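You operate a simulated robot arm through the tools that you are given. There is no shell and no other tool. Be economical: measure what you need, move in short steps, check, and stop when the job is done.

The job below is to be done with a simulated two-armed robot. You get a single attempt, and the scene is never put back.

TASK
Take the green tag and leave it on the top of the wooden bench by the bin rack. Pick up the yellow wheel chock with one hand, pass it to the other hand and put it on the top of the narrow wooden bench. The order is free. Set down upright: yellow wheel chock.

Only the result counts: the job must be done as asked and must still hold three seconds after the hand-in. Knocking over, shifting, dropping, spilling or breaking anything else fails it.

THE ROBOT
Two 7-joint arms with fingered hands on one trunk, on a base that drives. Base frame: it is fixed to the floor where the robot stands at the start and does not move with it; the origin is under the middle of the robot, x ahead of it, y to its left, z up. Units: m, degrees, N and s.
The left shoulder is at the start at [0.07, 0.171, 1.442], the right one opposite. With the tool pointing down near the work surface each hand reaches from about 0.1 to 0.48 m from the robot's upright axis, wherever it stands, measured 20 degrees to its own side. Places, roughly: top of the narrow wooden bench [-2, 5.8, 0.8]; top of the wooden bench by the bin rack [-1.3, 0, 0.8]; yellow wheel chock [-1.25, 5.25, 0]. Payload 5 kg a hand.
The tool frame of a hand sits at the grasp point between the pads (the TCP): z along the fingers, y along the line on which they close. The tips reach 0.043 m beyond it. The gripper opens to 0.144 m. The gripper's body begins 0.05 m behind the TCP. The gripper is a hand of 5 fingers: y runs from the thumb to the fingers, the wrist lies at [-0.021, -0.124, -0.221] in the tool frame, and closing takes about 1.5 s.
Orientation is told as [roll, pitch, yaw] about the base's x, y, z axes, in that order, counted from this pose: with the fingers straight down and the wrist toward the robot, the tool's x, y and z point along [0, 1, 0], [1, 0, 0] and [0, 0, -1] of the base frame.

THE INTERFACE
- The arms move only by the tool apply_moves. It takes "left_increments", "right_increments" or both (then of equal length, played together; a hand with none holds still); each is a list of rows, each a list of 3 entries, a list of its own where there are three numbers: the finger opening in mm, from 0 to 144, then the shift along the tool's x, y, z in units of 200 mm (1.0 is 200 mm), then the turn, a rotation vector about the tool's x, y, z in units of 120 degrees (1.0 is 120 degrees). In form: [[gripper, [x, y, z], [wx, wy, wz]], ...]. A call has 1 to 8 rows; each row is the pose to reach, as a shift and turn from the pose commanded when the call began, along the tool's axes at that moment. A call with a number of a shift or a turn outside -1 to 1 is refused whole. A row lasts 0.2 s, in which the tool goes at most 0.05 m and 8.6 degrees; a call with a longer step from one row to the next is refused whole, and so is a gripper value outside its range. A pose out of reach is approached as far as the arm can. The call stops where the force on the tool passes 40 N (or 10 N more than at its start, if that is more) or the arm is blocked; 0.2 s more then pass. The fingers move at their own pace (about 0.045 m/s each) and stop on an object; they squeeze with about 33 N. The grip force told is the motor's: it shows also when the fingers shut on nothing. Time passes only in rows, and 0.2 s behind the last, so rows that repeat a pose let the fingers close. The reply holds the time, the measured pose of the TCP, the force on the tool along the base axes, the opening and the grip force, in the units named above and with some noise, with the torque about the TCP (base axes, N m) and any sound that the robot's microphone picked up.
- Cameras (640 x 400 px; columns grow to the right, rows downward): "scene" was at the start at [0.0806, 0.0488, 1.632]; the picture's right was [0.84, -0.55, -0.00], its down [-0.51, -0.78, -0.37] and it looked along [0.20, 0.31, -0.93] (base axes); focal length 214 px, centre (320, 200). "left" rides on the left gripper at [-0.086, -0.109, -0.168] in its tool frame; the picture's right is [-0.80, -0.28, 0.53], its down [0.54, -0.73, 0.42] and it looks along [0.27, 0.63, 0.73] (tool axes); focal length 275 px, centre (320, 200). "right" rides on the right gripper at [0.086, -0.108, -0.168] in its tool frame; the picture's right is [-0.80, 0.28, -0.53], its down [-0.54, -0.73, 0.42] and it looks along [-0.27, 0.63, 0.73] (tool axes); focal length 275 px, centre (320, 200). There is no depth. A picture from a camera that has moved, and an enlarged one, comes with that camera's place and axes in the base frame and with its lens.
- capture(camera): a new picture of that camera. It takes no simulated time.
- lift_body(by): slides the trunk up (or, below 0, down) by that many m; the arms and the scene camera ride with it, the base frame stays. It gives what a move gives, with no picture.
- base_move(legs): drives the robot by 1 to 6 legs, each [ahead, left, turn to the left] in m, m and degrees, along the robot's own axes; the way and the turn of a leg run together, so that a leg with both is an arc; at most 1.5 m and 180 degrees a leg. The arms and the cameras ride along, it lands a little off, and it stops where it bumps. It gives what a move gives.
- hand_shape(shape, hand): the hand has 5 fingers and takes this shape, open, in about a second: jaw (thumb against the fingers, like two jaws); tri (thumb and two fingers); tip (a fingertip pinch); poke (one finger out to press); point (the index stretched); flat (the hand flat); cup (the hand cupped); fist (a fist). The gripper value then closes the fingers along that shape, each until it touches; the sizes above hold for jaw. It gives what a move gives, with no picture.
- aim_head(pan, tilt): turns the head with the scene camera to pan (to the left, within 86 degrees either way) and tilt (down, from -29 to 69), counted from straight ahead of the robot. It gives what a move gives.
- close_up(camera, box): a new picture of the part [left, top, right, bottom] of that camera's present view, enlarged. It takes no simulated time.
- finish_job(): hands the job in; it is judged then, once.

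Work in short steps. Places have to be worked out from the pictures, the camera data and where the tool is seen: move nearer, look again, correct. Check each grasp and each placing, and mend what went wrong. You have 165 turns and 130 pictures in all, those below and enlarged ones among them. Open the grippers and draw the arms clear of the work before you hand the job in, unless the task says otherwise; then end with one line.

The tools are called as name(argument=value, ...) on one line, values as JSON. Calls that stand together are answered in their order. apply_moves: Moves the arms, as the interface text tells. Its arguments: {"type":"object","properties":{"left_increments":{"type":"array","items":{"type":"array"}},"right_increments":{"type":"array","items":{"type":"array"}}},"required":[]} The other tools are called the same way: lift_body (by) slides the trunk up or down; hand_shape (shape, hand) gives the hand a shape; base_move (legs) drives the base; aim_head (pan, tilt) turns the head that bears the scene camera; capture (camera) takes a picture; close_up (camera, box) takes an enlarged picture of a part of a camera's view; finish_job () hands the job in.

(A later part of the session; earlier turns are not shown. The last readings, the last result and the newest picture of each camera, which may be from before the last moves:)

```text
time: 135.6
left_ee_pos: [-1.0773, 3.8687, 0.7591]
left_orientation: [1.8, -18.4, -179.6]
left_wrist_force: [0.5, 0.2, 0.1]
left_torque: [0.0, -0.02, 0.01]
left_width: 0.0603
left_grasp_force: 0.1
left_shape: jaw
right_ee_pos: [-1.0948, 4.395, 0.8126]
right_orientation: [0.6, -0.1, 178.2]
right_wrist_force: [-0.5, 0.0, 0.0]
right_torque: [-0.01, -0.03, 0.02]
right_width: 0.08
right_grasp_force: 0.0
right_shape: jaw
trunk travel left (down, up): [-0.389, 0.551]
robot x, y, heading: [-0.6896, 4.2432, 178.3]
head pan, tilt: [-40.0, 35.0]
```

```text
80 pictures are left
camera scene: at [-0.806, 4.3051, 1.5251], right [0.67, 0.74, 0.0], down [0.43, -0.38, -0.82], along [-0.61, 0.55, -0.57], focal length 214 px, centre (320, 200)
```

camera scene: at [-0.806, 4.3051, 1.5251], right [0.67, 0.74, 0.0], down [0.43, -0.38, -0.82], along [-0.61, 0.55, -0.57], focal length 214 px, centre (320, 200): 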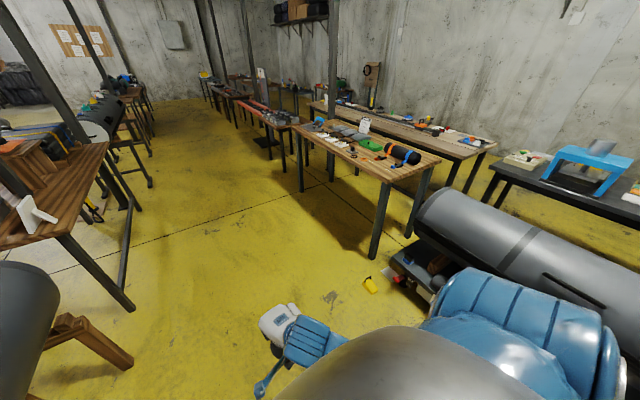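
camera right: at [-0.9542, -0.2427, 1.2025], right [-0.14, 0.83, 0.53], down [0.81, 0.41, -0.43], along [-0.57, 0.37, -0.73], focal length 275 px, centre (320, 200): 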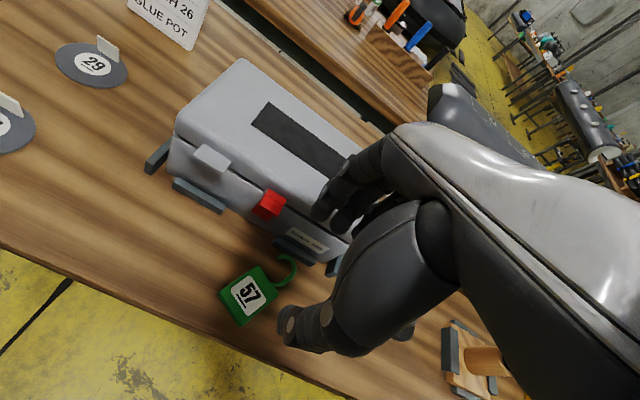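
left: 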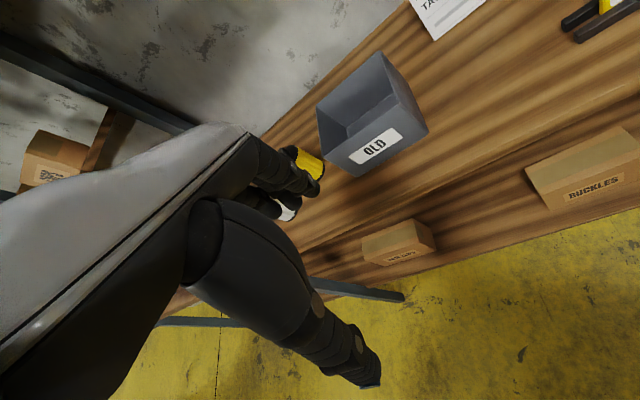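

I zoom in on the chock and the narrow bench top.

close_up(camera="scene", box=[320, 230, 440, 310])

close_up(camera="scene", box=[280, 100, 460, 220])

```text
5.00 times, centred on (380, 270) of scene
camera zoom: at [-0.806, 4.3051, 1.5251], right [0.67, 0.74, 0.0], down [0.43, -0.38, -0.82], along [-0.61, 0.55, -0.57], focal length 1072 px, centre (20, -150)
```

zoom: 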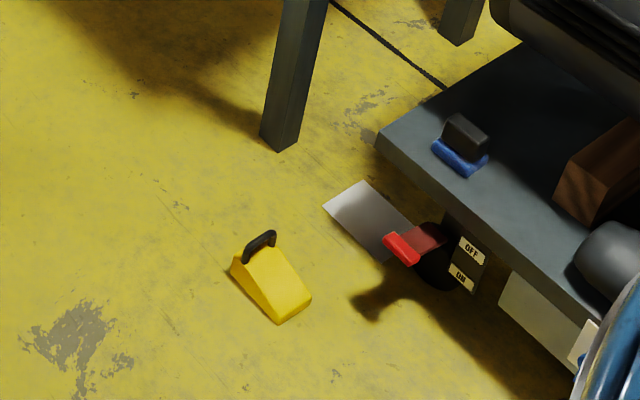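

```text
3.33 times, centred on (370, 160) of scene
camera zoom: at [-0.806, 4.3051, 1.5251], right [0.67, 0.74, 0.0], down [0.43, -0.38, -0.82], along [-0.61, 0.55, -0.57], focal length 715 px, centre (153, 333)
```

zoom: 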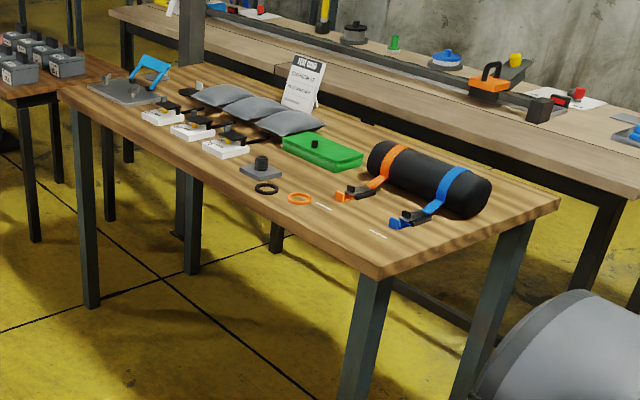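

The chock is a wedge about 105 × 67 mm with a black handle across its high end (west side), at about (-1.27, 5.25). I move south of it, face it and look from nearer.

base_move(legs=[[0.5, -0.1, 0], [0, 0, -90]])

aim_head(pan=0, tilt=55)

capture(camera="scene")

```text
time: 142.4
left_ee_pos: [-1.5653, 4.7513, 0.7603]
left_orientation: [1.9, -18.4, 90.3]
left_wrist_force: [-1.4, -0.2, -0.3]
left_torque: [0.03, -0.03, -0.02]
left_width: 0.0603
left_grasp_force: 0.0
left_shape: jaw
right_ee_pos: [-1.0396, 4.7675, 0.8129]
right_orientation: [0.7, -0.1, 88.0]
right_wrist_force: [-1.1, 0.6, 0.4]
right_torque: [-0.02, 0.0, -0.01]
right_width: 0.0798
right_grasp_force: 0.1
right_shape: jaw
trunk travel left (down, up): [-0.389, 0.551]
robot x, y, heading: [-1.1922, 4.3671, 87.8]
head pan, tilt: [-40.0, 35.0]
```

```text
time: 143.5
left_ee_pos: [-1.5657, 4.7502, 0.7588]
left_orientation: [1.9, -18.4, 90.4]
left_wrist_force: [-0.4, -0.2, -0.2]
left_torque: [-0.02, 0.01, -0.02]
left_width: 0.0603
left_grasp_force: 0.1
left_shape: jaw
right_ee_pos: [-1.038, 4.7686, 0.8121]
right_orientation: [0.7, -0.1, 88.0]
right_wrist_force: [-0.1, 0.7, 0.4]
right_torque: [0.01, -0.01, 0.01]
right_width: 0.08
right_grasp_force: 0.0
right_shape: jaw
trunk travel left (down, up): [-0.389, 0.551]
robot x, y, heading: [-1.1924, 4.3595, 87.8]
head pan, tilt: [0.0, 55.0]
```

```text
77 pictures are left
camera scene: at [-1.1884, 4.4877, 1.4969], right [1.0, -0.04, 0.0], down [-0.03, -0.82, -0.57], along [0.02, 0.57, -0.82], focal length 214 px, centre (320, 200)
```

scene: 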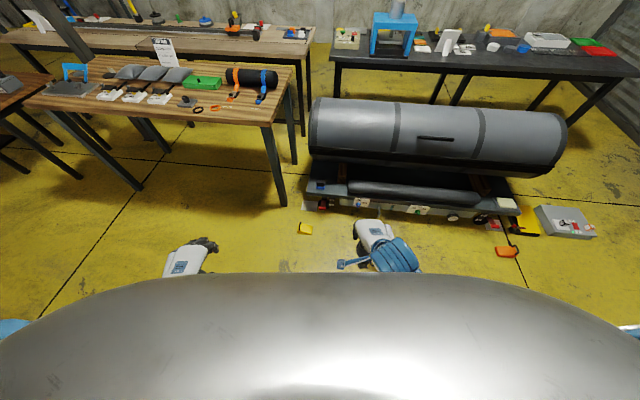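

close_up(camera="scene", box=[270, 200, 340, 245])

close_up(camera="scene", box=[40, 50, 300, 210])

```text
8.89 times, centred on (305, 222) of scene
camera zoom: at [-1.1884, 4.4877, 1.4969], right [1.0, -0.04, 0.0], down [-0.03, -0.82, -0.57], along [0.02, 0.57, -0.82], focal length 1906 px, centre (453, 0)
```

zoom: 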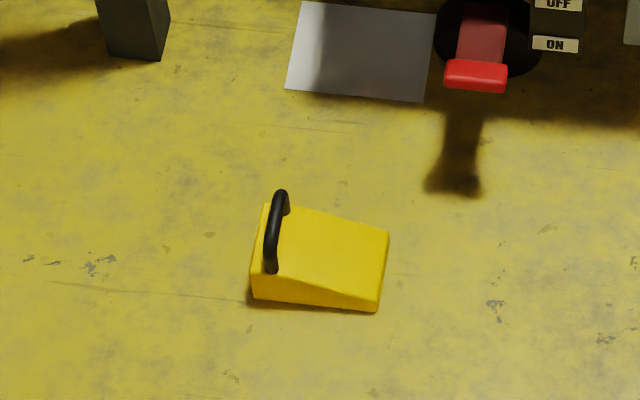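

```text
2.46 times, centred on (170, 130) of scene
camera zoom: at [-1.1884, 4.4877, 1.4969], right [1.0, -0.04, 0.0], down [-0.03, -0.82, -0.57], along [0.02, 0.57, -0.82], focal length 528 px, centre (689, 372)
```

zoom: 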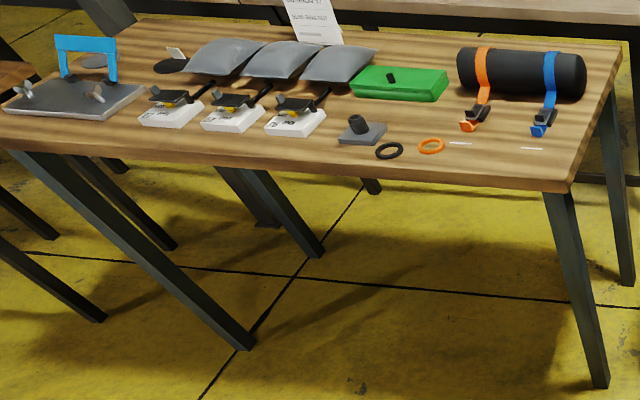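

The chock is aligned with the scene's 9.5° skew. My plan is to pick it by the handle with the left hand, hand it over to the right hand gripping the body sides from the low end, and place it at the free front-right corner of the bench. I move the right hand aside, align and approach.

apply_moves(right_increments=[[80, [-0.2, 0, 0], [0, 0, 0]], [80, [-0.4, 0, 0], [0, 0, 0]], [80, [-0.6, 0, -0.1], [0, 0, 0]], [80, [-0.8, 0, -0.2], [0, 0, 0]], [80, [-1, 0, -0.3], [0, 0, 0]]])

base_move(legs=[[0.3, 0, -7.3]])

apply_moves(left_increments=[[100, [0, 0, 0], [0.07, 0, 0.06]], [120, [0, 0, 0], [0.14, 0, 0.12]], [144, [0, 0, 0], [0.15, 0, 0.19]], [144, [0, 0, 0], [0.15, 0, 0.25]]])

```text
time: 144.7
left_ee_pos: [-1.5656, 4.7511, 0.7608]
left_orientation: [2.0, -18.3, 90.4]
left_wrist_force: [-0.3, -0.2, 0.1]
left_torque: [-0.02, 0.0, 0.0]
left_width: 0.0606
left_grasp_force: 0.0
left_shape: jaw
right_ee_pos: [-0.8264, 4.7821, 0.8476]
right_orientation: [0.8, -0.2, 88.3]
right_wrist_force: [-0.3, -0.4, -0.5]
right_torque: [0.0, 0.04, -0.02]
right_width: 0.08
right_grasp_force: 0.1
right_shape: jaw
right hand out of reach, approached as far as the arm can: row 1, 2, 3, 4, 5
trunk travel left (down, up): [-0.389, 0.551]
robot x, y, heading: [-1.1901, 4.3631, 87.9]
head pan, tilt: [0.0, 55.0]
```

```text
time: 146.7
left_ee_pos: [-1.4838, 5.0976, 0.7596]
left_orientation: [1.9, -18.4, 83.1]
left_wrist_force: [-0.3, 0.3, 0.4]
left_torque: [-0.02, 0.01, -0.04]
left_width: 0.0604
left_grasp_force: 0.2
left_shape: jaw
right_ee_pos: [-0.7459, 5.0338, 0.8469]
right_orientation: [0.7, -0.1, 80.8]
right_wrist_force: [0.2, 0.4, -0.5]
right_torque: [-0.03, -0.02, 0.01]
right_width: 0.0799
right_grasp_force: 0.0
right_shape: jaw
trunk travel left (down, up): [-0.389, 0.551]
robot x, y, heading: [-1.1627, 4.6616, 80.7]
head pan, tilt: [0.0, 55.0]
```

```text
refused: row 1 steps farther than a row can; nothing moved
```

I split the left hand's re-orientation into smaller steps: first level the pitch, then yaw the thumb toward the right.

apply_moves(left_increments=[[100, [0, 0, 0], [0.05, 0, 0]], [120, [0, 0, 0], [0.1, 0, 0]], [144, [0, 0, 0], [0.152, 0, 0]]])

apply_moves(left_increments=[[144, [0, 0, 0], [0, 0, -0.07]], [144, [0, 0, 0], [0, 0, -0.14]], [144, [0, 0, 0], [0, 0, -0.21]], [144, [0, 0, 0], [0, 0, -0.28]], [144, [0, 0, 0], [0, 0, -0.35]], [144, [0, 0, 0], [0, 0, -0.42]], [144, [0, 0, 0], [0, 0, -0.49]], [144, [0, 0, 0], [0, 0, -0.56]]])

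```text
time: 147.5
left_ee_pos: [-1.4841, 5.0968, 0.7588]
left_orientation: [1.8, 0.0, 83.8]
left_wrist_force: [0.1, 0.5, 0.8]
left_torque: [-0.02, -0.01, 0.01]
left_width: 0.1278
left_grasp_force: 0.1
left_shape: jaw
right_ee_pos: [-0.7466, 5.0346, 0.8473]
right_orientation: [0.7, -0.1, 80.9]
right_wrist_force: [-0.3, 0.4, 0.3]
right_torque: [-0.02, 0.01, -0.03]
right_width: 0.08
right_grasp_force: 0.0
right_shape: jaw
trunk travel left (down, up): [-0.389, 0.551]
robot x, y, heading: [-1.1606, 4.668, 80.6]
head pan, tilt: [0.0, 55.0]
```

```text
time: 149.0
left_ee_pos: [-1.5604, 5.11, 0.7776]
left_orientation: [9.4, -8.9, 128.1]
left_wrist_force: [2.2, -0.3, -0.5]
left_torque: [-0.06, 0.2, 0.04]
left_width: 0.1438
left_grasp_force: 0.0
left_shape: jaw
right_ee_pos: [-0.7504, 5.0339, 0.8484]
right_orientation: [0.1, -0.1, 80.8]
right_wrist_force: [1.6, 1.0, -1.9]
right_torque: [-0.06, 0.27, 0.06]
right_width: 0.0803
right_grasp_force: 0.1
right_shape: jaw
trunk travel left (down, up): [-0.389, 0.551]
robot x, y, heading: [-1.1592, 4.6641, 80.7]
head pan, tilt: [0.0, 55.0]
stopped in row 7 (left hand): the arm was blocked; the commanded pose is now the measured one
```

Yaw is limited out there. I bring the left hand inward in front of the body and then continue the yaw.

apply_moves(left_increments=[[144, [-0.15, -0.12, 0], [0, 0, 0]], [144, [-0.3, -0.24, 0], [0, 0, 0]], [144, [-0.45, -0.36, 0], [0, 0, 0]], [144, [-0.6, -0.48, 0], [0, 0, 0]], [144, [-0.75, -0.58, 0], [0, 0, 0]], [144, [-0.9, -0.7, 0], [0, 0, 0]]])

apply_moves(left_increments=[[144, [0, 0, 0], [0, 0, -0.07]], [144, [0, 0, 0], [0, 0, -0.14]], [144, [0, 0, 0], [0, 0, -0.21]], [144, [0, 0, 0], [0, 0, -0.28]], [144, [0, 0, 0], [0, 0, -0.35]]])

```text
time: 149.6
left_ee_pos: [-1.5563, 5.1363, 0.8003]
left_orientation: [16.7, -16.7, 121.3]
left_wrist_force: [2.4, 0.7, 0.8]
left_torque: [-0.03, 0.16, 0.03]
left_width: 0.1441
left_grasp_force: 0.1
left_shape: jaw
right_ee_pos: [-0.7524, 5.0331, 0.8494]
right_orientation: [0.2, -0.2, 80.7]
right_wrist_force: [2.0, 0.4, -0.7]
right_torque: [0.01, 0.21, 0.01]
right_width: 0.0799
right_grasp_force: 0.0
right_shape: jaw
trunk travel left (down, up): [-0.389, 0.551]
robot x, y, heading: [-1.1612, 4.6628, 80.5]
head pan, tilt: [0.0, 55.0]
stopped in row 2 (left hand): the arm was blocked; the commanded pose is now the measured one
```

```text
time: 150.2
left_ee_pos: [-1.62, 5.1513, 0.8369]
left_orientation: [22.0, -27.7, 126.1]
left_wrist_force: [2.3, 1.0, -0.3]
left_torque: [-0.09, 0.21, 0.09]
left_width: 0.1435
left_grasp_force: 0.0
left_shape: jaw
right_ee_pos: [-0.7518, 5.0318, 0.8493]
right_orientation: [0.2, -0.2, 80.8]
right_wrist_force: [2.1, 0.7, -1.3]
right_torque: [-0.09, 0.26, 0.06]
right_width: 0.0801
right_grasp_force: 0.0
right_shape: jaw
trunk travel left (down, up): [-0.389, 0.551]
robot x, y, heading: [-1.1633, 4.6644, 80.7]
head pan, tilt: [0.0, 55.0]
stopped in row 2 (left hand): the arm was blocked; the commanded pose is now the measured one
```

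The arm seems to be pressing against something, perhaps my own body. I take a look.

aim_head(pan=35, tilt=60)

capture(camera="scene")

capture(camera="left")

```text
time: 151.2
left_ee_pos: [-1.6253, 5.1512, 0.8375]
left_orientation: [21.2, -27.7, 126.8]
left_wrist_force: [0.3, 0.8, -0.7]
left_torque: [0.0, -0.02, -0.02]
left_width: 0.1437
left_grasp_force: 0.0
left_shape: jaw
right_ee_pos: [-0.7573, 5.0305, 0.8528]
right_orientation: [0.0, -0.3, 80.9]
right_wrist_force: [-0.2, 0.8, 0.0]
right_torque: [0.01, -0.01, 0.02]
right_width: 0.0798
right_grasp_force: 0.0
right_shape: jaw
trunk travel left (down, up): [-0.389, 0.551]
robot x, y, heading: [-1.1599, 4.6611, 80.6]
head pan, tilt: [35.0, 60.0]
```

```text
74 pictures are left
camera scene: at [-1.2034, 4.7705, 1.4909], right [0.9, 0.43, 0.01], down [0.38, -0.78, -0.5], along [-0.2, 0.45, -0.87], focal length 214 px, centre (320, 200)
```

scene: 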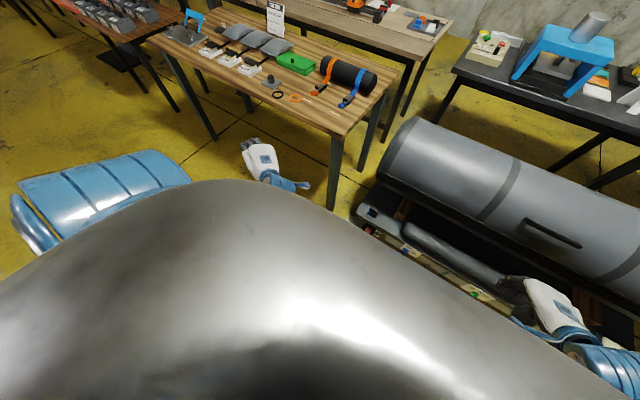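

```text
73 pictures are left
camera left: at [-1.4205, 5.1119, 0.8976], right [0.37, 0.42, -0.83], down [-0.2, -0.84, -0.51], along [-0.91, 0.35, -0.23], focal length 275 px, centre (320, 200)
```

left: 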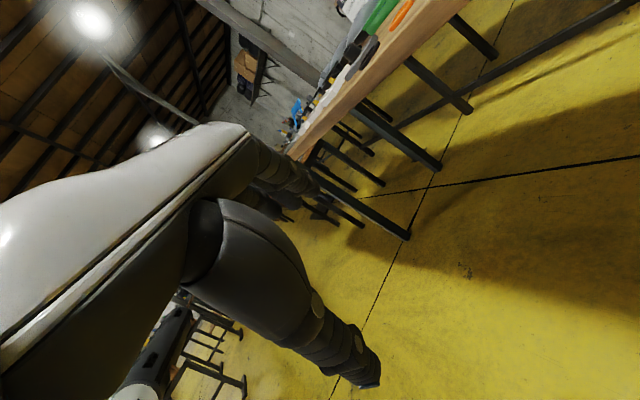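

The left arm is folded with its elbow far out. Working low near the floor should straighten it, so I lower the trunk and then test the left hand's pose in front of me.

lift_body(by=-0.37)

apply_moves(left_increments=[[144, [0, 0, 0], [0, -0.06, 0]], [144, [0, 0, 0], [0, -0.12, 0]], [144, [0, 0, 0], [0, -0.18, 0]]])

```text
time: 154.9
left_ee_pos: [-1.6198, 5.1597, 0.5105]
left_orientation: [22.9, -28.7, 125.5]
left_wrist_force: [0.2, 0.1, 0.4]
left_torque: [0.03, 0.0, -0.02]
left_width: 0.1438
left_grasp_force: 0.0
left_shape: jaw
right_ee_pos: [-0.7475, 5.0341, 0.5082]
right_orientation: [0.7, 0.2, 80.9]
right_wrist_force: [0.1, -1.0, -0.5]
right_torque: [0.05, -0.01, -0.01]
right_width: 0.0799
right_grasp_force: 0.1
right_shape: jaw
trunk travel left (down, up): [-0.051, 0.889]
robot x, y, heading: [-1.1641, 4.6591, 80.7]
head pan, tilt: [35.0, 60.0]
stopped: the arm was blocked; the commanded pose is now the measured one
```

```text
time: 155.8
left_ee_pos: [-1.6179, 5.1531, 0.5034]
left_orientation: [1.0, -28.2, 125.7]
left_wrist_force: [-0.2, -0.1, -0.2]
left_torque: [0.0, 0.01, -0.01]
left_width: 0.1438
left_grasp_force: 0.1
left_shape: jaw
right_ee_pos: [-0.7472, 5.0322, 0.5067]
right_orientation: [0.7, -0.1, 80.7]
right_wrist_force: [-0.7, -0.8, 0.1]
right_torque: [0.04, -0.01, -0.02]
right_width: 0.0803
right_grasp_force: 0.1
right_shape: jaw
trunk travel left (down, up): [-0.051, 0.889]
robot x, y, heading: [-1.1623, 4.666, 80.4]
head pan, tilt: [35.0, 60.0]
```

The trunk is nearly at its lowest. I level the left hand's pitch while lowering it.

apply_moves(left_increments=[[144, [0, 0, 0.1], [0.06, 0, 0]], [144, [0, 0, 0.2], [0.12, 0, 0]], [144, [0, 0, 0.3], [0.18, 0, 0]], [144, [0, 0, 0.4], [0.235, 0, 0]]])

apply_moves(left_increments=[[144, [-0.15, -0.12, 0.1], [0, 0, 0]], [144, [-0.3, -0.24, 0.2], [0, 0, 0]], [144, [-0.45, -0.36, 0.3], [0, 0, 0]], [144, [-0.6, -0.48, 0.4], [0, 0, 0]], [144, [-0.75, -0.6, 0.4], [0, 0, 0]], [144, [-0.9, -0.7, 0.4], [0, 0, 0]]])

```text
time: 156.8
left_ee_pos: [-1.6415, 5.1842, 0.4349]
left_orientation: [1.0, -0.2, 126.2]
left_wrist_force: [-0.1, -0.4, -0.7]
left_torque: [-0.03, 0.01, 0.03]
left_width: 0.1439
left_grasp_force: 0.0
left_shape: jaw
right_ee_pos: [-0.7478, 5.0344, 0.5076]
right_orientation: [0.7, 0.0, 80.8]
right_wrist_force: [0.0, -0.4, -0.5]
right_torque: [0.01, 0.01, 0.03]
right_width: 0.0803
right_grasp_force: 0.0
right_shape: jaw
trunk travel left (down, up): [-0.051, 0.889]
robot x, y, heading: [-1.1651, 4.6618, 80.4]
head pan, tilt: [35.0, 60.0]
```

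```text
time: 157.5
left_ee_pos: [-1.6204, 5.2124, 0.4333]
left_orientation: [8.4, -8.5, 122.8]
left_wrist_force: [1.0, -0.7, 1.6]
left_torque: [-0.04, 0.11, 0.04]
left_width: 0.1442
left_grasp_force: 0.0
left_shape: jaw
right_ee_pos: [-0.7467, 5.0332, 0.5078]
right_orientation: [0.6, -0.2, 80.8]
right_wrist_force: [2.2, -0.6, -0.6]
right_torque: [0.09, 0.13, 0.0]
right_width: 0.0801
right_grasp_force: 0.0
right_shape: jaw
trunk travel left (down, up): [-0.051, 0.889]
robot x, y, heading: [-1.1643, 4.665, 80.5]
head pan, tilt: [35.0, 60.0]
stopped in row 3 (left hand): the arm was blocked; the commanded pose is now the measured one
```

A left-hand yaw inward collides with my torso. Better plan: the right hand picks the handle with the robot facing about 125°, then passes to the left hand. I return the left hand to neutral and bring the right hand in front.

apply_moves(left_increments=[[144, [0.1, 0, 0], [0, 0, 0.07]], [144, [0.2, 0, 0], [0, 0, 0.14]], [144, [0.2, 0, 0], [0, 0, 0.21]], [144, [0.2, 0, -0.1], [0, 0, 0.28]], [144, [0.2, 0, -0.3], [0, 0, 0.34]]], right_increments=[[80, [0.2, 0, 0], [0, 0, 0]], [80, [0.4, 0, 0], [0, 0, 0]], [100, [0.6, 0, 0], [0, 0, 0]], [120, [0.75, -0.1, 0], [0, 0, 0]], [120, [0.9, -0.15, 0], [0, 0, 0]]])

base_move(legs=[[0, 0, 44.5], [0.1, -0.04, 0]])

aim_head(pan=-15, tilt=60)

capture(camera="scene")

capture(camera="right")

```text
time: 158.7
left_ee_pos: [-1.6416, 5.1853, 0.4947]
left_orientation: [11.2, -0.6, 82.4]
left_wrist_force: [-0.9, 0.6, -0.3]
left_torque: [0.0, 0.04, -0.03]
left_width: 0.1438
left_grasp_force: 0.1
left_shape: jaw
right_ee_pos: [-0.9342, 5.0586, 0.4825]
right_orientation: [0.6, -0.1, 80.8]
right_wrist_force: [0.5, -0.5, 0.2]
right_torque: [0.02, 0.0, 0.02]
right_width: 0.1194
right_grasp_force: 0.1
right_shape: jaw
right hand out of reach, approached as far as the arm can: row 1, 2, 3, 4, 5
trunk travel left (down, up): [-0.051, 0.889]
robot x, y, heading: [-1.1655, 4.6655, 80.4]
head pan, tilt: [35.0, 60.0]
```

```text
time: 161.9
left_ee_pos: [-1.8951, 4.8141, 0.495]
left_orientation: [11.2, -0.6, 126.6]
left_wrist_force: [0.4, 0.7, -0.5]
left_torque: [-0.04, 0.01, 0.0]
left_width: 0.1441
left_grasp_force: 0.0
left_shape: jaw
right_ee_pos: [-1.2973, 5.2148, 0.4809]
right_orientation: [0.7, 0.0, 124.8]
right_wrist_force: [0.7, 0.0, 0.1]
right_torque: [-0.02, -0.05, 0.0]
right_width: 0.1197
right_grasp_force: 0.2
right_shape: jaw
trunk travel left (down, up): [-0.051, 0.889]
robot x, y, heading: [-1.1873, 4.7707, 124.7]
head pan, tilt: [35.0, 60.0]
```

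```text
time: 163.1
left_ee_pos: [-1.8936, 4.8135, 0.4954]
left_orientation: [11.1, -0.6, 126.6]
left_wrist_force: [-1.0, -0.4, 0.3]
left_torque: [0.0, 0.01, 0.01]
left_width: 0.1439
left_grasp_force: 0.1
left_shape: jaw
right_ee_pos: [-1.2984, 5.2142, 0.483]
right_orientation: [0.6, 0.0, 124.9]
right_wrist_force: [0.7, 0.1, 0.1]
right_torque: [0.02, 0.02, -0.02]
right_width: 0.1197
right_grasp_force: 0.1
right_shape: jaw
trunk travel left (down, up): [-0.051, 0.889]
robot x, y, heading: [-1.1873, 4.7712, 124.6]
head pan, tilt: [-15.0, 60.0]
```

```text
72 pictures are left
camera scene: at [-1.2403, 4.877, 1.1526], right [0.94, 0.34, 0.0], down [0.29, -0.82, -0.5], along [-0.17, 0.47, -0.87], focal length 214 px, centre (320, 200)
```

scene: 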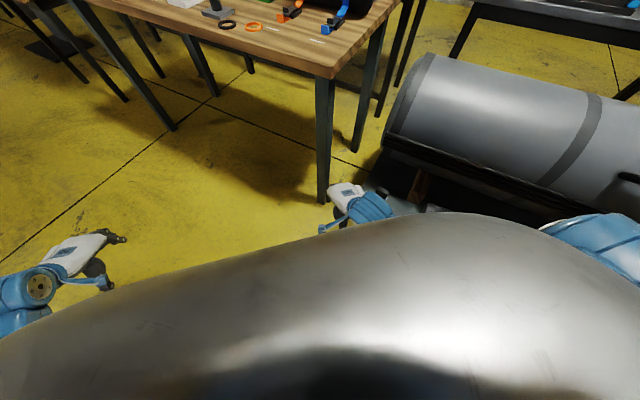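

```text
71 pictures are left
camera right: at [-1.3061, 5.0748, 0.651], right [0.5, 0.69, 0.53], down [0.86, -0.29, -0.43], along [-0.15, 0.66, -0.73], focal length 275 px, centre (320, 200)
```

right: 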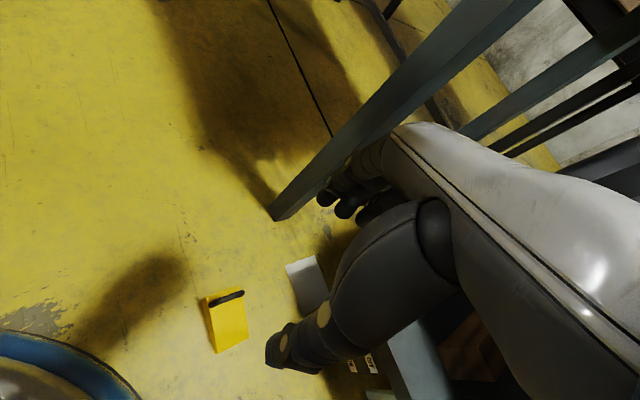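

The right camera sees the chock clearly. I zoom in for its exact orientation.

close_up(camera="right", box=[160, 260, 300, 370])

```text
3.64 times, centred on (230, 315) of right
camera zoom: at [-1.3061, 5.0748, 0.651], right [0.5, 0.69, 0.53], down [0.86, -0.29, -0.43], along [-0.15, 0.66, -0.73], focal length 1001 px, centre (647, -218)
```

zoom: 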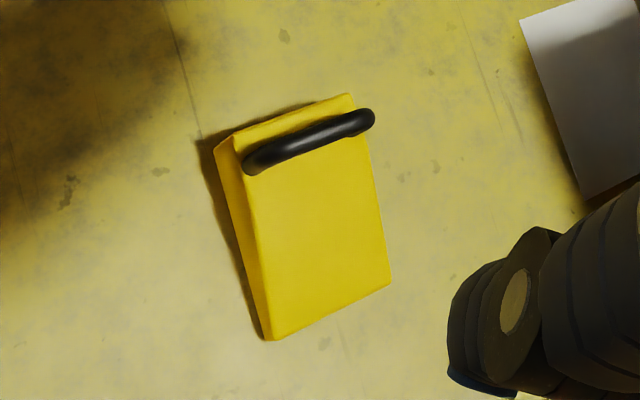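

The handle centre is at (-1.310, 5.255), with its bar 10° off the y axis. I yaw the right hand +46° so it closes across the bar, and shift over it.

apply_moves(right_increments=[[100, [0, 0.05, 0], [0, 0, -0.065]], [80, [0, 0.1, 0], [0, 0, -0.13]], [70, [-0.03, 0.15, 0], [0, 0, -0.195]], [70, [-0.05, 0.2, 0], [0, 0, -0.26]], [70, [-0.07, 0.206, 0], [0, 0, -0.325]], [70, [-0.07, 0.206, 0], [0, 0, -0.383]]])

capture(camera="right")

```text
time: 164.5
left_ee_pos: [-1.8935, 4.8144, 0.4939]
left_orientation: [11.2, -0.6, 126.7]
left_wrist_force: [0.6, -0.5, 0.2]
left_torque: [-0.04, 0.05, -0.01]
left_width: 0.1439
left_grasp_force: 0.1
left_shape: jaw
right_ee_pos: [-1.311, 5.2548, 0.4816]
right_orientation: [0.4, -0.5, 170.9]
right_wrist_force: [0.4, -0.1, -0.7]
right_torque: [0.03, 0.0, 0.01]
right_width: 0.0706
right_grasp_force: 0.0
right_shape: jaw
trunk travel left (down, up): [-0.051, 0.889]
robot x, y, heading: [-1.1892, 4.7707, 124.7]
head pan, tilt: [-15.0, 60.0]
```

```text
69 pictures are left
camera right: at [-1.2161, 5.1525, 0.6498], right [-0.15, 0.83, 0.53], down [0.8, 0.42, -0.43], along [-0.58, 0.36, -0.73], focal length 275 px, centre (320, 200)
```

right: 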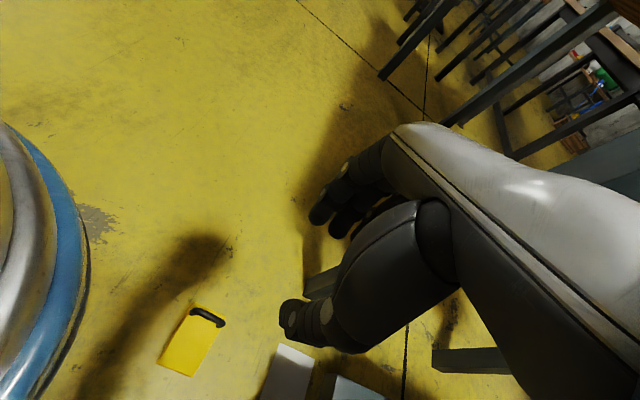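

The alignment is confirmed. I descend toward the handle in two stages.

apply_moves(right_increments=[[70, [0, 0, 0.2], [0, 0, 0]], [70, [0, 0, 0.4], [0, 0, 0]], [70, [0, 0, 0.6], [0, 0, 0]], [70, [0, 0, 0.8], [0, 0, 0]], [70, [0, 0, 1], [0, 0, 0]]])

apply_moves(right_increments=[[70, [0, 0, 0.2], [0, 0, 0]], [70, [0, 0, 0.4], [0, 0, 0]], [70, [0, 0, 0.55], [0, 0, 0]]])

capture(camera="right")

```text
time: 165.7
left_ee_pos: [-1.8944, 4.8133, 0.4948]
left_orientation: [11.2, -0.5, 126.5]
left_wrist_force: [0.1, 0.2, -0.1]
left_torque: [0.02, -0.02, 0.01]
left_width: 0.1441
left_grasp_force: 0.1
left_shape: jaw
right_ee_pos: [-1.3129, 5.2547, 0.2829]
right_orientation: [0.4, -0.6, 170.7]
right_wrist_force: [-0.4, 0.1, 0.0]
right_torque: [-0.01, 0.02, -0.01]
right_width: 0.0704
right_grasp_force: 0.0
right_shape: jaw
trunk travel left (down, up): [-0.051, 0.889]
robot x, y, heading: [-1.1861, 4.7708, 124.9]
head pan, tilt: [-15.0, 60.0]
```

```text
time: 166.5
left_ee_pos: [-1.8961, 4.8136, 0.4949]
left_orientation: [11.1, -0.6, 126.5]
left_wrist_force: [-0.6, -0.8, 1.0]
left_torque: [0.01, -0.02, 0.0]
left_width: 0.1439
left_grasp_force: 0.1
left_shape: jaw
right_ee_pos: [-1.3135, 5.2544, 0.1724]
right_orientation: [0.4, -0.7, 170.8]
right_wrist_force: [0.0, -0.2, -0.3]
right_torque: [-0.01, -0.02, 0.0]
right_width: 0.0703
right_grasp_force: 0.0
right_shape: jaw
trunk travel left (down, up): [-0.051, 0.889]
robot x, y, heading: [-1.1859, 4.7704, 124.8]
head pan, tilt: [-15.0, 60.0]
```

```text
68 pictures are left
camera right: at [-1.2193, 5.1513, 0.3408], right [-0.15, 0.83, 0.53], down [0.8, 0.42, -0.43], along [-0.58, 0.36, -0.73], focal length 275 px, centre (320, 200)
```

right: 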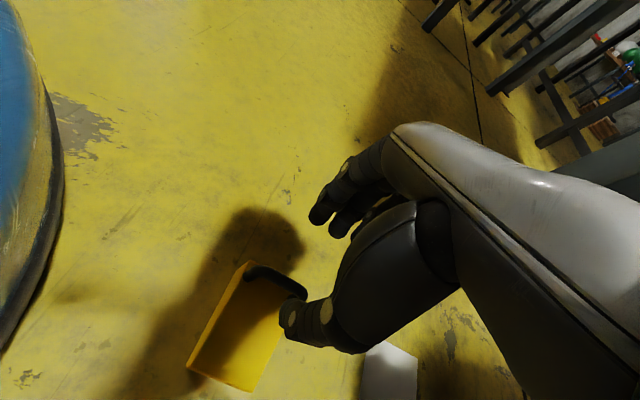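

Handle bar height comes out at z≈0.07. I descend so that the fingertips pass about 2 cm below the bar.

apply_moves(right_increments=[[60, [0, -0.01, 0.15], [0, 0, 0]], [60, [0, -0.015, 0.3], [0, 0, 0]], [60, [0, -0.015, 0.4], [0, 0, 0]]])

close_up(camera="right", box=[200, 150, 420, 380])

```text
time: 167.3
left_ee_pos: [-1.8947, 4.8139, 0.4941]
left_orientation: [11.3, -0.6, 126.6]
left_wrist_force: [-0.1, -0.1, -0.8]
left_torque: [0.0, -0.02, -0.02]
left_width: 0.1439
left_grasp_force: 0.0
left_shape: jaw
right_ee_pos: [-1.3105, 5.2526, 0.0914]
right_orientation: [0.4, -0.5, 170.7]
right_wrist_force: [0.5, 0.5, 0.4]
right_torque: [-0.02, 0.04, 0.01]
right_width: 0.0602
right_grasp_force: 0.0
right_shape: jaw
trunk travel left (down, up): [-0.051, 0.889]
robot x, y, heading: [-1.1874, 4.7724, 124.6]
head pan, tilt: [-15.0, 60.0]
```

```text
1.74 times, centred on (310, 265) of right
camera zoom: at [-1.2168, 5.149, 0.2594], right [-0.15, 0.83, 0.53], down [0.8, 0.42, -0.43], along [-0.58, 0.36, -0.73], focal length 479 px, centre (337, 87)
```

zoom: 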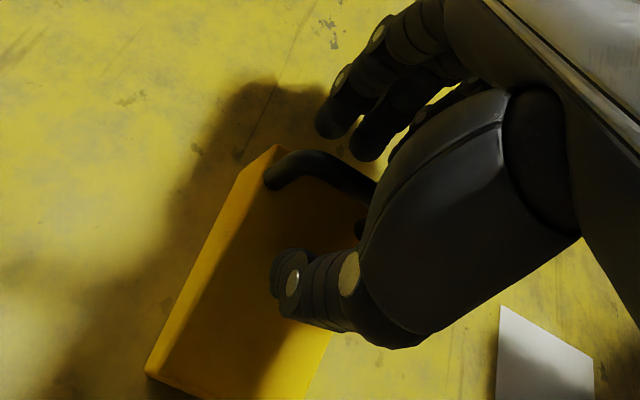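

The bar sits between thumb and fingers. I close the hand on it.

apply_moves(right_increments=[[40, [0, 0, 0], [0, 0, 0]], [20, [0, 0, 0], [0, 0, 0]], [0, [0, 0, 0], [0, 0, 0]], [0, [0, 0, 0], [0, 0, 0]], [0, [0, 0, 0], [0, 0, 0]], [0, [0, 0, 0], [0, 0, 0]], [0, [0, 0, 0], [0, 0, 0]]])

close_up(camera="right", box=[200, 150, 420, 380])

```text
time: 168.9
left_ee_pos: [-1.8951, 4.8134, 0.4946]
left_orientation: [11.3, -0.6, 126.7]
left_wrist_force: [-0.7, -0.3, -0.1]
left_torque: [0.03, -0.01, -0.01]
left_width: 0.144
left_grasp_force: 0.1
left_shape: jaw
right_ee_pos: [-1.3125, 5.2521, 0.0921]
right_orientation: [0.4, -0.6, 170.8]
right_wrist_force: [1.3, -0.9, -1.9]
right_torque: [0.03, 0.03, -0.03]
right_width: 0.0109
right_grasp_force: 33.2
right_shape: jaw
trunk travel left (down, up): [-0.051, 0.889]
robot x, y, heading: [-1.1905, 4.7669, 124.7]
head pan, tilt: [-15.0, 60.0]
```

```text
1.74 times, centred on (310, 265) of right
camera zoom: at [-1.2169, 5.1488, 0.2596], right [-0.15, 0.83, 0.53], down [0.8, 0.42, -0.43], along [-0.58, 0.36, -0.73], focal length 479 px, centre (337, 87)
```

zoom: 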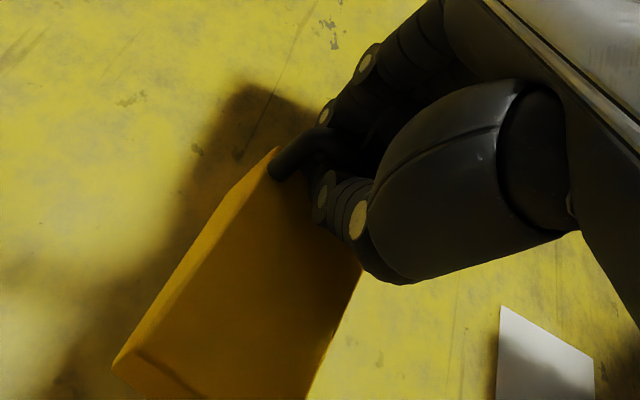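

The handle is held (11 mm). I lift slowly and check that the chock comes along.

apply_moves(right_increments=[[0, [0, 0, -0.1], [0, 0, 0]], [0, [0, 0, -0.25], [0, 0, 0]], [0, [0, 0, -0.45], [0, 0, 0]], [0, [0, 0, -0.65], [0, 0, 0]], [0, [0, 0, -0.85], [0, 0, 0]], [0, [0, 0, -1], [0, 0, 0]]])

capture(camera="right")

```text
time: 170.3
left_ee_pos: [-1.8943, 4.8136, 0.4944]
left_orientation: [11.2, -0.6, 126.6]
left_wrist_force: [-0.4, -0.2, -0.1]
left_torque: [0.02, -0.02, -0.02]
left_width: 0.1442
left_grasp_force: 0.0
left_shape: jaw
right_ee_pos: [-1.3105, 5.2541, 0.2911]
right_orientation: [0.5, -0.5, 170.8]
right_wrist_force: [-0.4, -0.4, -3.7]
right_torque: [0.01, 0.11, 0.0]
right_width: 0.0106
right_grasp_force: 33.1
right_shape: jaw
trunk travel left (down, up): [-0.051, 0.889]
robot x, y, heading: [-1.1845, 4.7676, 124.9]
head pan, tilt: [-15.0, 60.0]
```

```text
65 pictures are left
camera right: at [-1.2157, 5.1499, 0.4601], right [-0.15, 0.83, 0.53], down [0.8, 0.42, -0.43], along [-0.58, 0.36, -0.73], focal length 275 px, centre (320, 200)
```

right: 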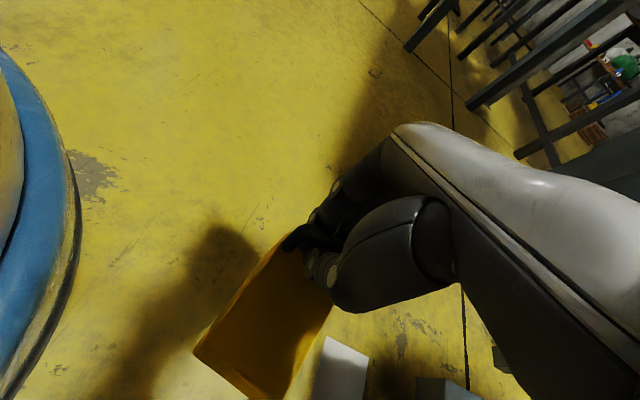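

The chock is lifted, weighing about 0.35 kg. I back into open floor and raise the trunk for the handover.

base_move(legs=[[-0.35, 0, 0]])

lift_body(by=0.45)

aim_head(pan=0, tilt=55)

capture(camera="scene")

```text
time: 172.6
left_ee_pos: [-1.695, 4.5257, 0.495]
left_orientation: [11.1, -0.7, 126.6]
left_wrist_force: [-0.3, -0.2, 0.4]
left_torque: [0.02, -0.04, -0.02]
left_width: 0.1438
left_grasp_force: 0.0
left_shape: jaw
right_ee_pos: [-1.1109, 4.9646, 0.2935]
right_orientation: [0.5, -0.7, 170.8]
right_wrist_force: [-0.3, -0.1, -2.9]
right_torque: [0.03, 0.13, 0.01]
right_width: 0.0106
right_grasp_force: 33.4
right_shape: jaw
trunk travel left (down, up): [-0.051, 0.889]
robot x, y, heading: [-0.9882, 4.4836, 124.5]
head pan, tilt: [-15.0, 60.0]
```

```text
refused: 0.45 is not a number from -0.4 to 0.4
```

```text
time: 173.3
left_ee_pos: [-1.6942, 4.5241, 0.4951]
left_orientation: [11.2, -0.6, 126.6]
left_wrist_force: [0.6, 0.5, 0.3]
left_torque: [0.02, 0.05, 0.04]
left_width: 0.144
left_grasp_force: 0.1
left_shape: jaw
right_ee_pos: [-1.1104, 4.9649, 0.2914]
right_orientation: [0.5, -0.4, 170.9]
right_wrist_force: [1.3, 0.2, -3.1]
right_torque: [0.0, 0.1, -0.01]
right_width: 0.0107
right_grasp_force: 32.9
right_shape: jaw
trunk travel left (down, up): [-0.051, 0.889]
robot x, y, heading: [-0.9894, 4.4839, 124.7]
head pan, tilt: [0.0, 55.0]
```

```text
64 pictures are left
camera scene: at [-1.0593, 4.5853, 1.1586], right [0.82, 0.57, 0.0], down [0.47, -0.67, -0.57], along [-0.33, 0.47, -0.82], focal length 214 px, centre (320, 200)
```

scene: 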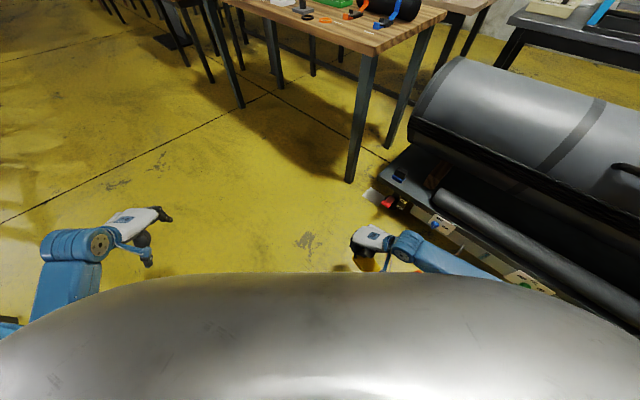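

I raise the trunk 0.4 m, then move the right hand further forward and up ahead of the yaw.

lift_body(by=0.4)

apply_moves(right_increments=[[0, [-0.04, 0.12, -0.12], [0, 0, 0]], [0, [-0.08, 0.24, -0.25], [0, 0, 0]], [0, [-0.12, 0.36, -0.38], [0, 0, 0]], [0, [-0.15, 0.48, -0.5], [0, 0, 0]], [0, [-0.19, 0.6, -0.62], [0, 0, 0]], [0, [-0.19, 0.67, -0.75], [0, 0, 0]]])

apply_moves(right_increments=[[0, [0, 0, 0], [0, 0, 0.07]], [0, [0, 0, 0], [0, 0, 0.14]], [0, [0, 0, 0], [0, 0, 0.21]], [0, [0, 0, 0], [0, 0, 0.28]], [0, [0, 0, 0], [0, 0, 0.35]], [0, [0, 0, 0], [0, 0, 0.42]], [0, [0, 0, 0], [0, 0, 0.49]], [0, [0, 0, 0], [0, 0, 0.56]]])

```text
time: 177.2
left_ee_pos: [-1.6955, 4.5256, 0.8952]
left_orientation: [11.2, -0.6, 126.5]
left_wrist_force: [0.0, -0.1, 0.2]
left_torque: [0.0, 0.01, 0.01]
left_width: 0.144
left_grasp_force: 0.0
left_shape: jaw
right_ee_pos: [-1.1093, 4.9652, 0.6935]
right_orientation: [0.4, -0.5, 170.8]
right_wrist_force: [-0.3, 0.5, -1.9]
right_torque: [0.03, 0.1, 0.03]
right_width: 0.0106
right_grasp_force: 33.0
right_shape: jaw
trunk travel left (down, up): [-0.451, 0.489]
robot x, y, heading: [-0.9872, 4.4813, 124.8]
head pan, tilt: [0.0, 55.0]
```

```text
time: 178.6
left_ee_pos: [-1.6953, 4.525, 0.8943]
left_orientation: [11.2, -0.5, 126.6]
left_wrist_force: [-0.7, 0.1, -0.7]
left_torque: [0.0, -0.03, 0.03]
left_width: 0.144
left_grasp_force: 0.0
left_shape: jaw
right_ee_pos: [-1.2345, 5.0236, 0.8408]
right_orientation: [0.5, -0.4, 170.8]
right_wrist_force: [0.4, 0.5, -4.1]
right_torque: [0.04, 0.1, 0.0]
right_width: 0.0106
right_grasp_force: 33.2
right_shape: jaw
trunk travel left (down, up): [-0.451, 0.489]
robot x, y, heading: [-0.9886, 4.4853, 124.6]
head pan, tilt: [0.0, 55.0]
```

```text
time: 180.4
left_ee_pos: [-1.696, 4.5238, 0.8934]
left_orientation: [11.2, -0.6, 126.5]
left_wrist_force: [-0.2, -0.3, -0.2]
left_torque: [0.01, -0.02, 0.01]
left_width: 0.1441
left_grasp_force: 0.0
left_shape: jaw
right_ee_pos: [-1.2352, 5.0236, 0.8429]
right_orientation: [0.4, 0.2, 103.4]
right_wrist_force: [0.2, 0.4, -2.0]
right_torque: [0.08, 0.03, 0.0]
right_width: 0.0104
right_grasp_force: 33.1
right_shape: jaw
trunk travel left (down, up): [-0.451, 0.489]
robot x, y, heading: [-0.9874, 4.4831, 124.9]
head pan, tilt: [0.0, 55.0]
```

Yaw works smoothly, now 21° inward. I continue about 50° further.

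apply_moves(right_increments=[[0, [0, 0, 0], [0, 0, 0.07]], [0, [0, 0, 0], [0, 0, 0.14]], [0, [0, 0, 0], [0, 0, 0.21]], [0, [0, 0, 0], [0, 0, 0.28]], [0, [0, 0, 0], [0, 0, 0.35]], [0, [0, 0, 0], [0, 0, 0.42]]])

capture(camera="scene")

capture(camera="left")

```text
time: 181.6
left_ee_pos: [-1.6955, 4.526, 0.894]
left_orientation: [11.2, -0.7, 126.6]
left_wrist_force: [-0.6, 0.8, -0.4]
left_torque: [0.0, 0.0, -0.02]
left_width: 0.1439
left_grasp_force: 0.1
left_shape: jaw
right_ee_pos: [-1.1472, 5.0734, 0.8128]
right_orientation: [-6.0, -8.6, 63.6]
right_wrist_force: [0.3, -0.7, -3.1]
right_torque: [0.06, -0.04, 0.0]
right_width: 0.0104
right_grasp_force: 33.2
right_shape: jaw
trunk travel left (down, up): [-0.451, 0.489]
robot x, y, heading: [-0.9881, 4.4824, 124.7]
head pan, tilt: [0.0, 55.0]
stopped in row 6 (right hand): the arm was blocked; the commanded pose is now the measured one
```

```text
63 pictures are left
camera scene: at [-1.0593, 4.5857, 1.5586], right [0.82, 0.57, 0.0], down [0.47, -0.67, -0.57], along [-0.33, 0.47, -0.82], focal length 214 px, centre (320, 200)
```

scene: 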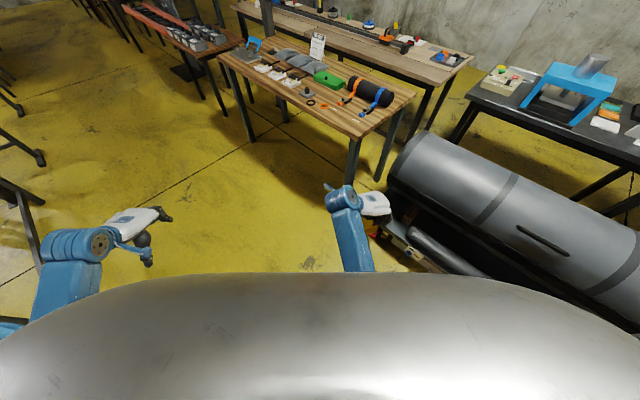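

```text
62 pictures are left
camera left: at [-1.5355, 4.5066, 1.0413], right [0.71, 0.18, -0.68], down [-0.06, -0.95, -0.32], along [-0.7, 0.27, -0.66], focal length 275 px, centre (320, 200)
```

left: 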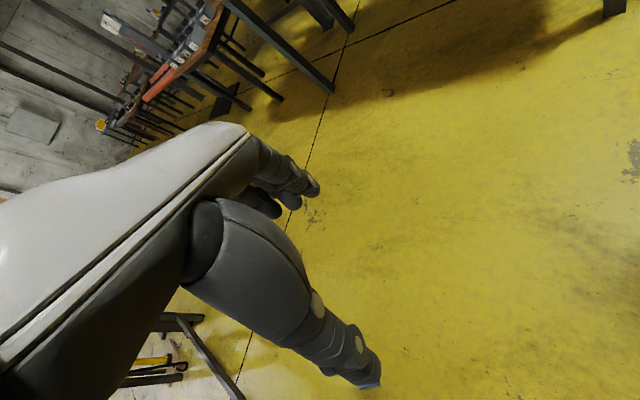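

The right hand holds the chock with its low end pointing left. I level it slightly, then try the left hand's "tri" shape for a narrower grip and look at it.

apply_moves(right_increments=[[0, [0, 0, 0], [0.036, 0.025, -0.03]], [0, [0, 0, 0], [0.072, 0.05, -0.06]]])

hand_shape(hand="left", shape="tri")

capture(camera="left")

close_up(camera="scene", box=[60, 160, 440, 300])

```text
time: 182.4
left_ee_pos: [-1.6959, 4.5257, 0.8949]
left_orientation: [11.2, -0.7, 126.6]
left_wrist_force: [-0.2, 0.6, -0.3]
left_torque: [-0.01, -0.01, -0.03]
left_width: 0.1438
left_grasp_force: 0.1
left_shape: jaw
right_ee_pos: [-1.1298, 5.0921, 0.8183]
right_orientation: [-1.4, -2.2, 70.3]
right_wrist_force: [0.0, -0.6, -3.0]
right_torque: [0.07, -0.04, 0.01]
right_width: 0.0104
right_grasp_force: 33.1
right_shape: jaw
trunk travel left (down, up): [-0.451, 0.489]
robot x, y, heading: [-0.9923, 4.4826, 124.6]
head pan, tilt: [0.0, 55.0]
stopped in row 2 (right hand): the arm was blocked; the commanded pose is now the measured one
```

```text
time: 183.3
left_ee_pos: [-1.6943, 4.5259, 0.8947]
left_orientation: [11.2, -0.5, 126.6]
left_wrist_force: [-0.6, -0.9, 0.2]
left_torque: [0.02, 0.0, -0.02]
left_width: 0.1438
left_grasp_force: 0.1
left_shape: tri
right_ee_pos: [-1.1303, 5.0921, 0.8169]
right_orientation: [-1.4, -2.1, 70.2]
right_wrist_force: [0.0, -0.2, -2.5]
right_torque: [0.1, -0.04, 0.04]
right_width: 0.0106
right_grasp_force: 33.0
right_shape: jaw
trunk travel left (down, up): [-0.451, 0.489]
robot x, y, heading: [-0.9901, 4.4838, 124.8]
head pan, tilt: [0.0, 55.0]
```

```text
61 pictures are left
camera left: at [-1.5356, 4.5064, 1.0411], right [0.71, 0.18, -0.68], down [-0.06, -0.95, -0.32], along [-0.7, 0.27, -0.66], focal length 275 px, centre (320, 200)
```

left: 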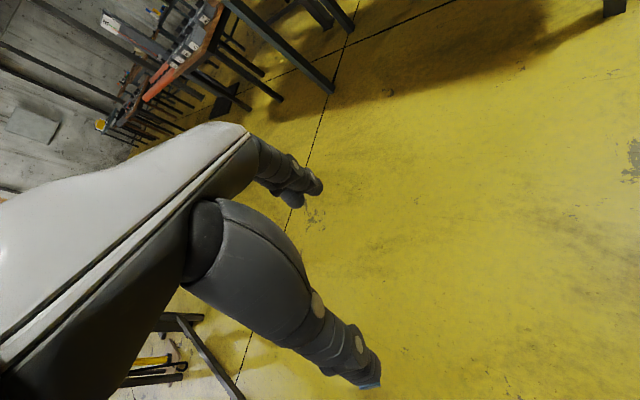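

```text
1.68 times, centred on (250, 230) of scene
camera zoom: at [-1.0595, 4.5855, 1.5586], right [0.82, 0.57, 0.0], down [0.47, -0.67, -0.57], along [-0.33, 0.47, -0.82], focal length 361 px, centre (438, 150)
```

zoom: 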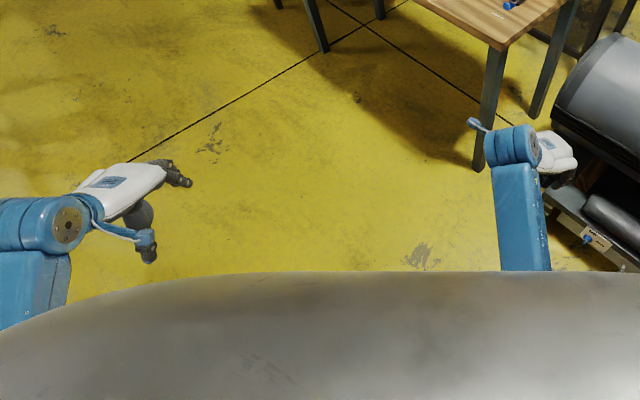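

The tri shape shows thumb plus index and middle. The handover point should be further forward and central, so I move the right hand there.

apply_moves(right_increments=[[0, [0.14, -0.08, 0], [0, 0, 0]], [0, [0.28, -0.16, 0], [0, 0, 0]], [0, [0.42, -0.24, 0], [0, 0, 0]], [0, [0.57, -0.32, 0], [0, 0, 0]], [0, [0.72, -0.4, 0], [0, 0, 0]]])

```text
time: 184.0
left_ee_pos: [-1.6953, 4.5261, 0.8945]
left_orientation: [11.3, -0.5, 126.5]
left_wrist_force: [-0.3, -0.3, -0.1]
left_torque: [0.01, -0.05, 0.03]
left_width: 0.1437
left_grasp_force: 0.1
left_shape: tri
right_ee_pos: [-1.1189, 5.127, 0.7989]
right_orientation: [-8.2, -9.7, 71.2]
right_wrist_force: [-0.4, -0.7, -2.8]
right_torque: [0.08, 0.04, 0.02]
right_width: 0.0104
right_grasp_force: 33.3
right_shape: jaw
trunk travel left (down, up): [-0.451, 0.489]
robot x, y, heading: [-0.9892, 4.4857, 124.9]
head pan, tilt: [0.0, 55.0]
stopped in row 3 (right hand): the arm was blocked; the commanded pose is now the measured one
```

The right wrist is near its yaw limit. I tilt the right hand instead, so its palm leans right and the chock's low end points up-left, which is easier for both wrists.

apply_moves(right_increments=[[0, [0, 0, 0], [0.065, 0, 0]], [0, [0, 0, 0], [0.13, 0, 0]], [0, [0, 0, 0], [0.195, 0, 0]], [0, [0, 0, 0], [0.26, 0, 0]], [0, [0, 0, 0], [0.325, 0, 0]], [0, [0, 0, 0], [0.39, 0, 0]]])

capture(camera="scene")

```text
time: 185.0
left_ee_pos: [-1.6962, 4.5269, 0.8957]
left_orientation: [11.3, -0.6, 126.5]
left_wrist_force: [-0.5, 0.2, 0.3]
left_torque: [-0.01, 0.0, 0.01]
left_width: 0.144
left_grasp_force: 0.1
left_shape: tri
right_ee_pos: [-1.0345, 5.1662, 0.7915]
right_orientation: [-14.1, 12.2, 64.1]
right_wrist_force: [-0.5, -0.2, -3.1]
right_torque: [0.11, -0.04, 0.01]
right_width: 0.0102
right_grasp_force: 32.4
right_shape: jaw
trunk travel left (down, up): [-0.451, 0.489]
robot x, y, heading: [-0.9914, 4.482, 124.7]
head pan, tilt: [0.0, 55.0]
stopped in row 4 (right hand): the arm was blocked; the commanded pose is now the measured one
```

```text
59 pictures are left
camera scene: at [-1.059, 4.5869, 1.5585], right [0.82, 0.57, 0.0], down [0.47, -0.67, -0.57], along [-0.33, 0.47, -0.82], focal length 214 px, centre (320, 200)
```

scene: 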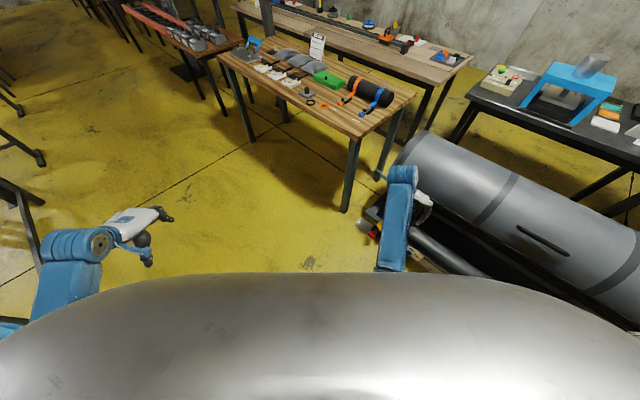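

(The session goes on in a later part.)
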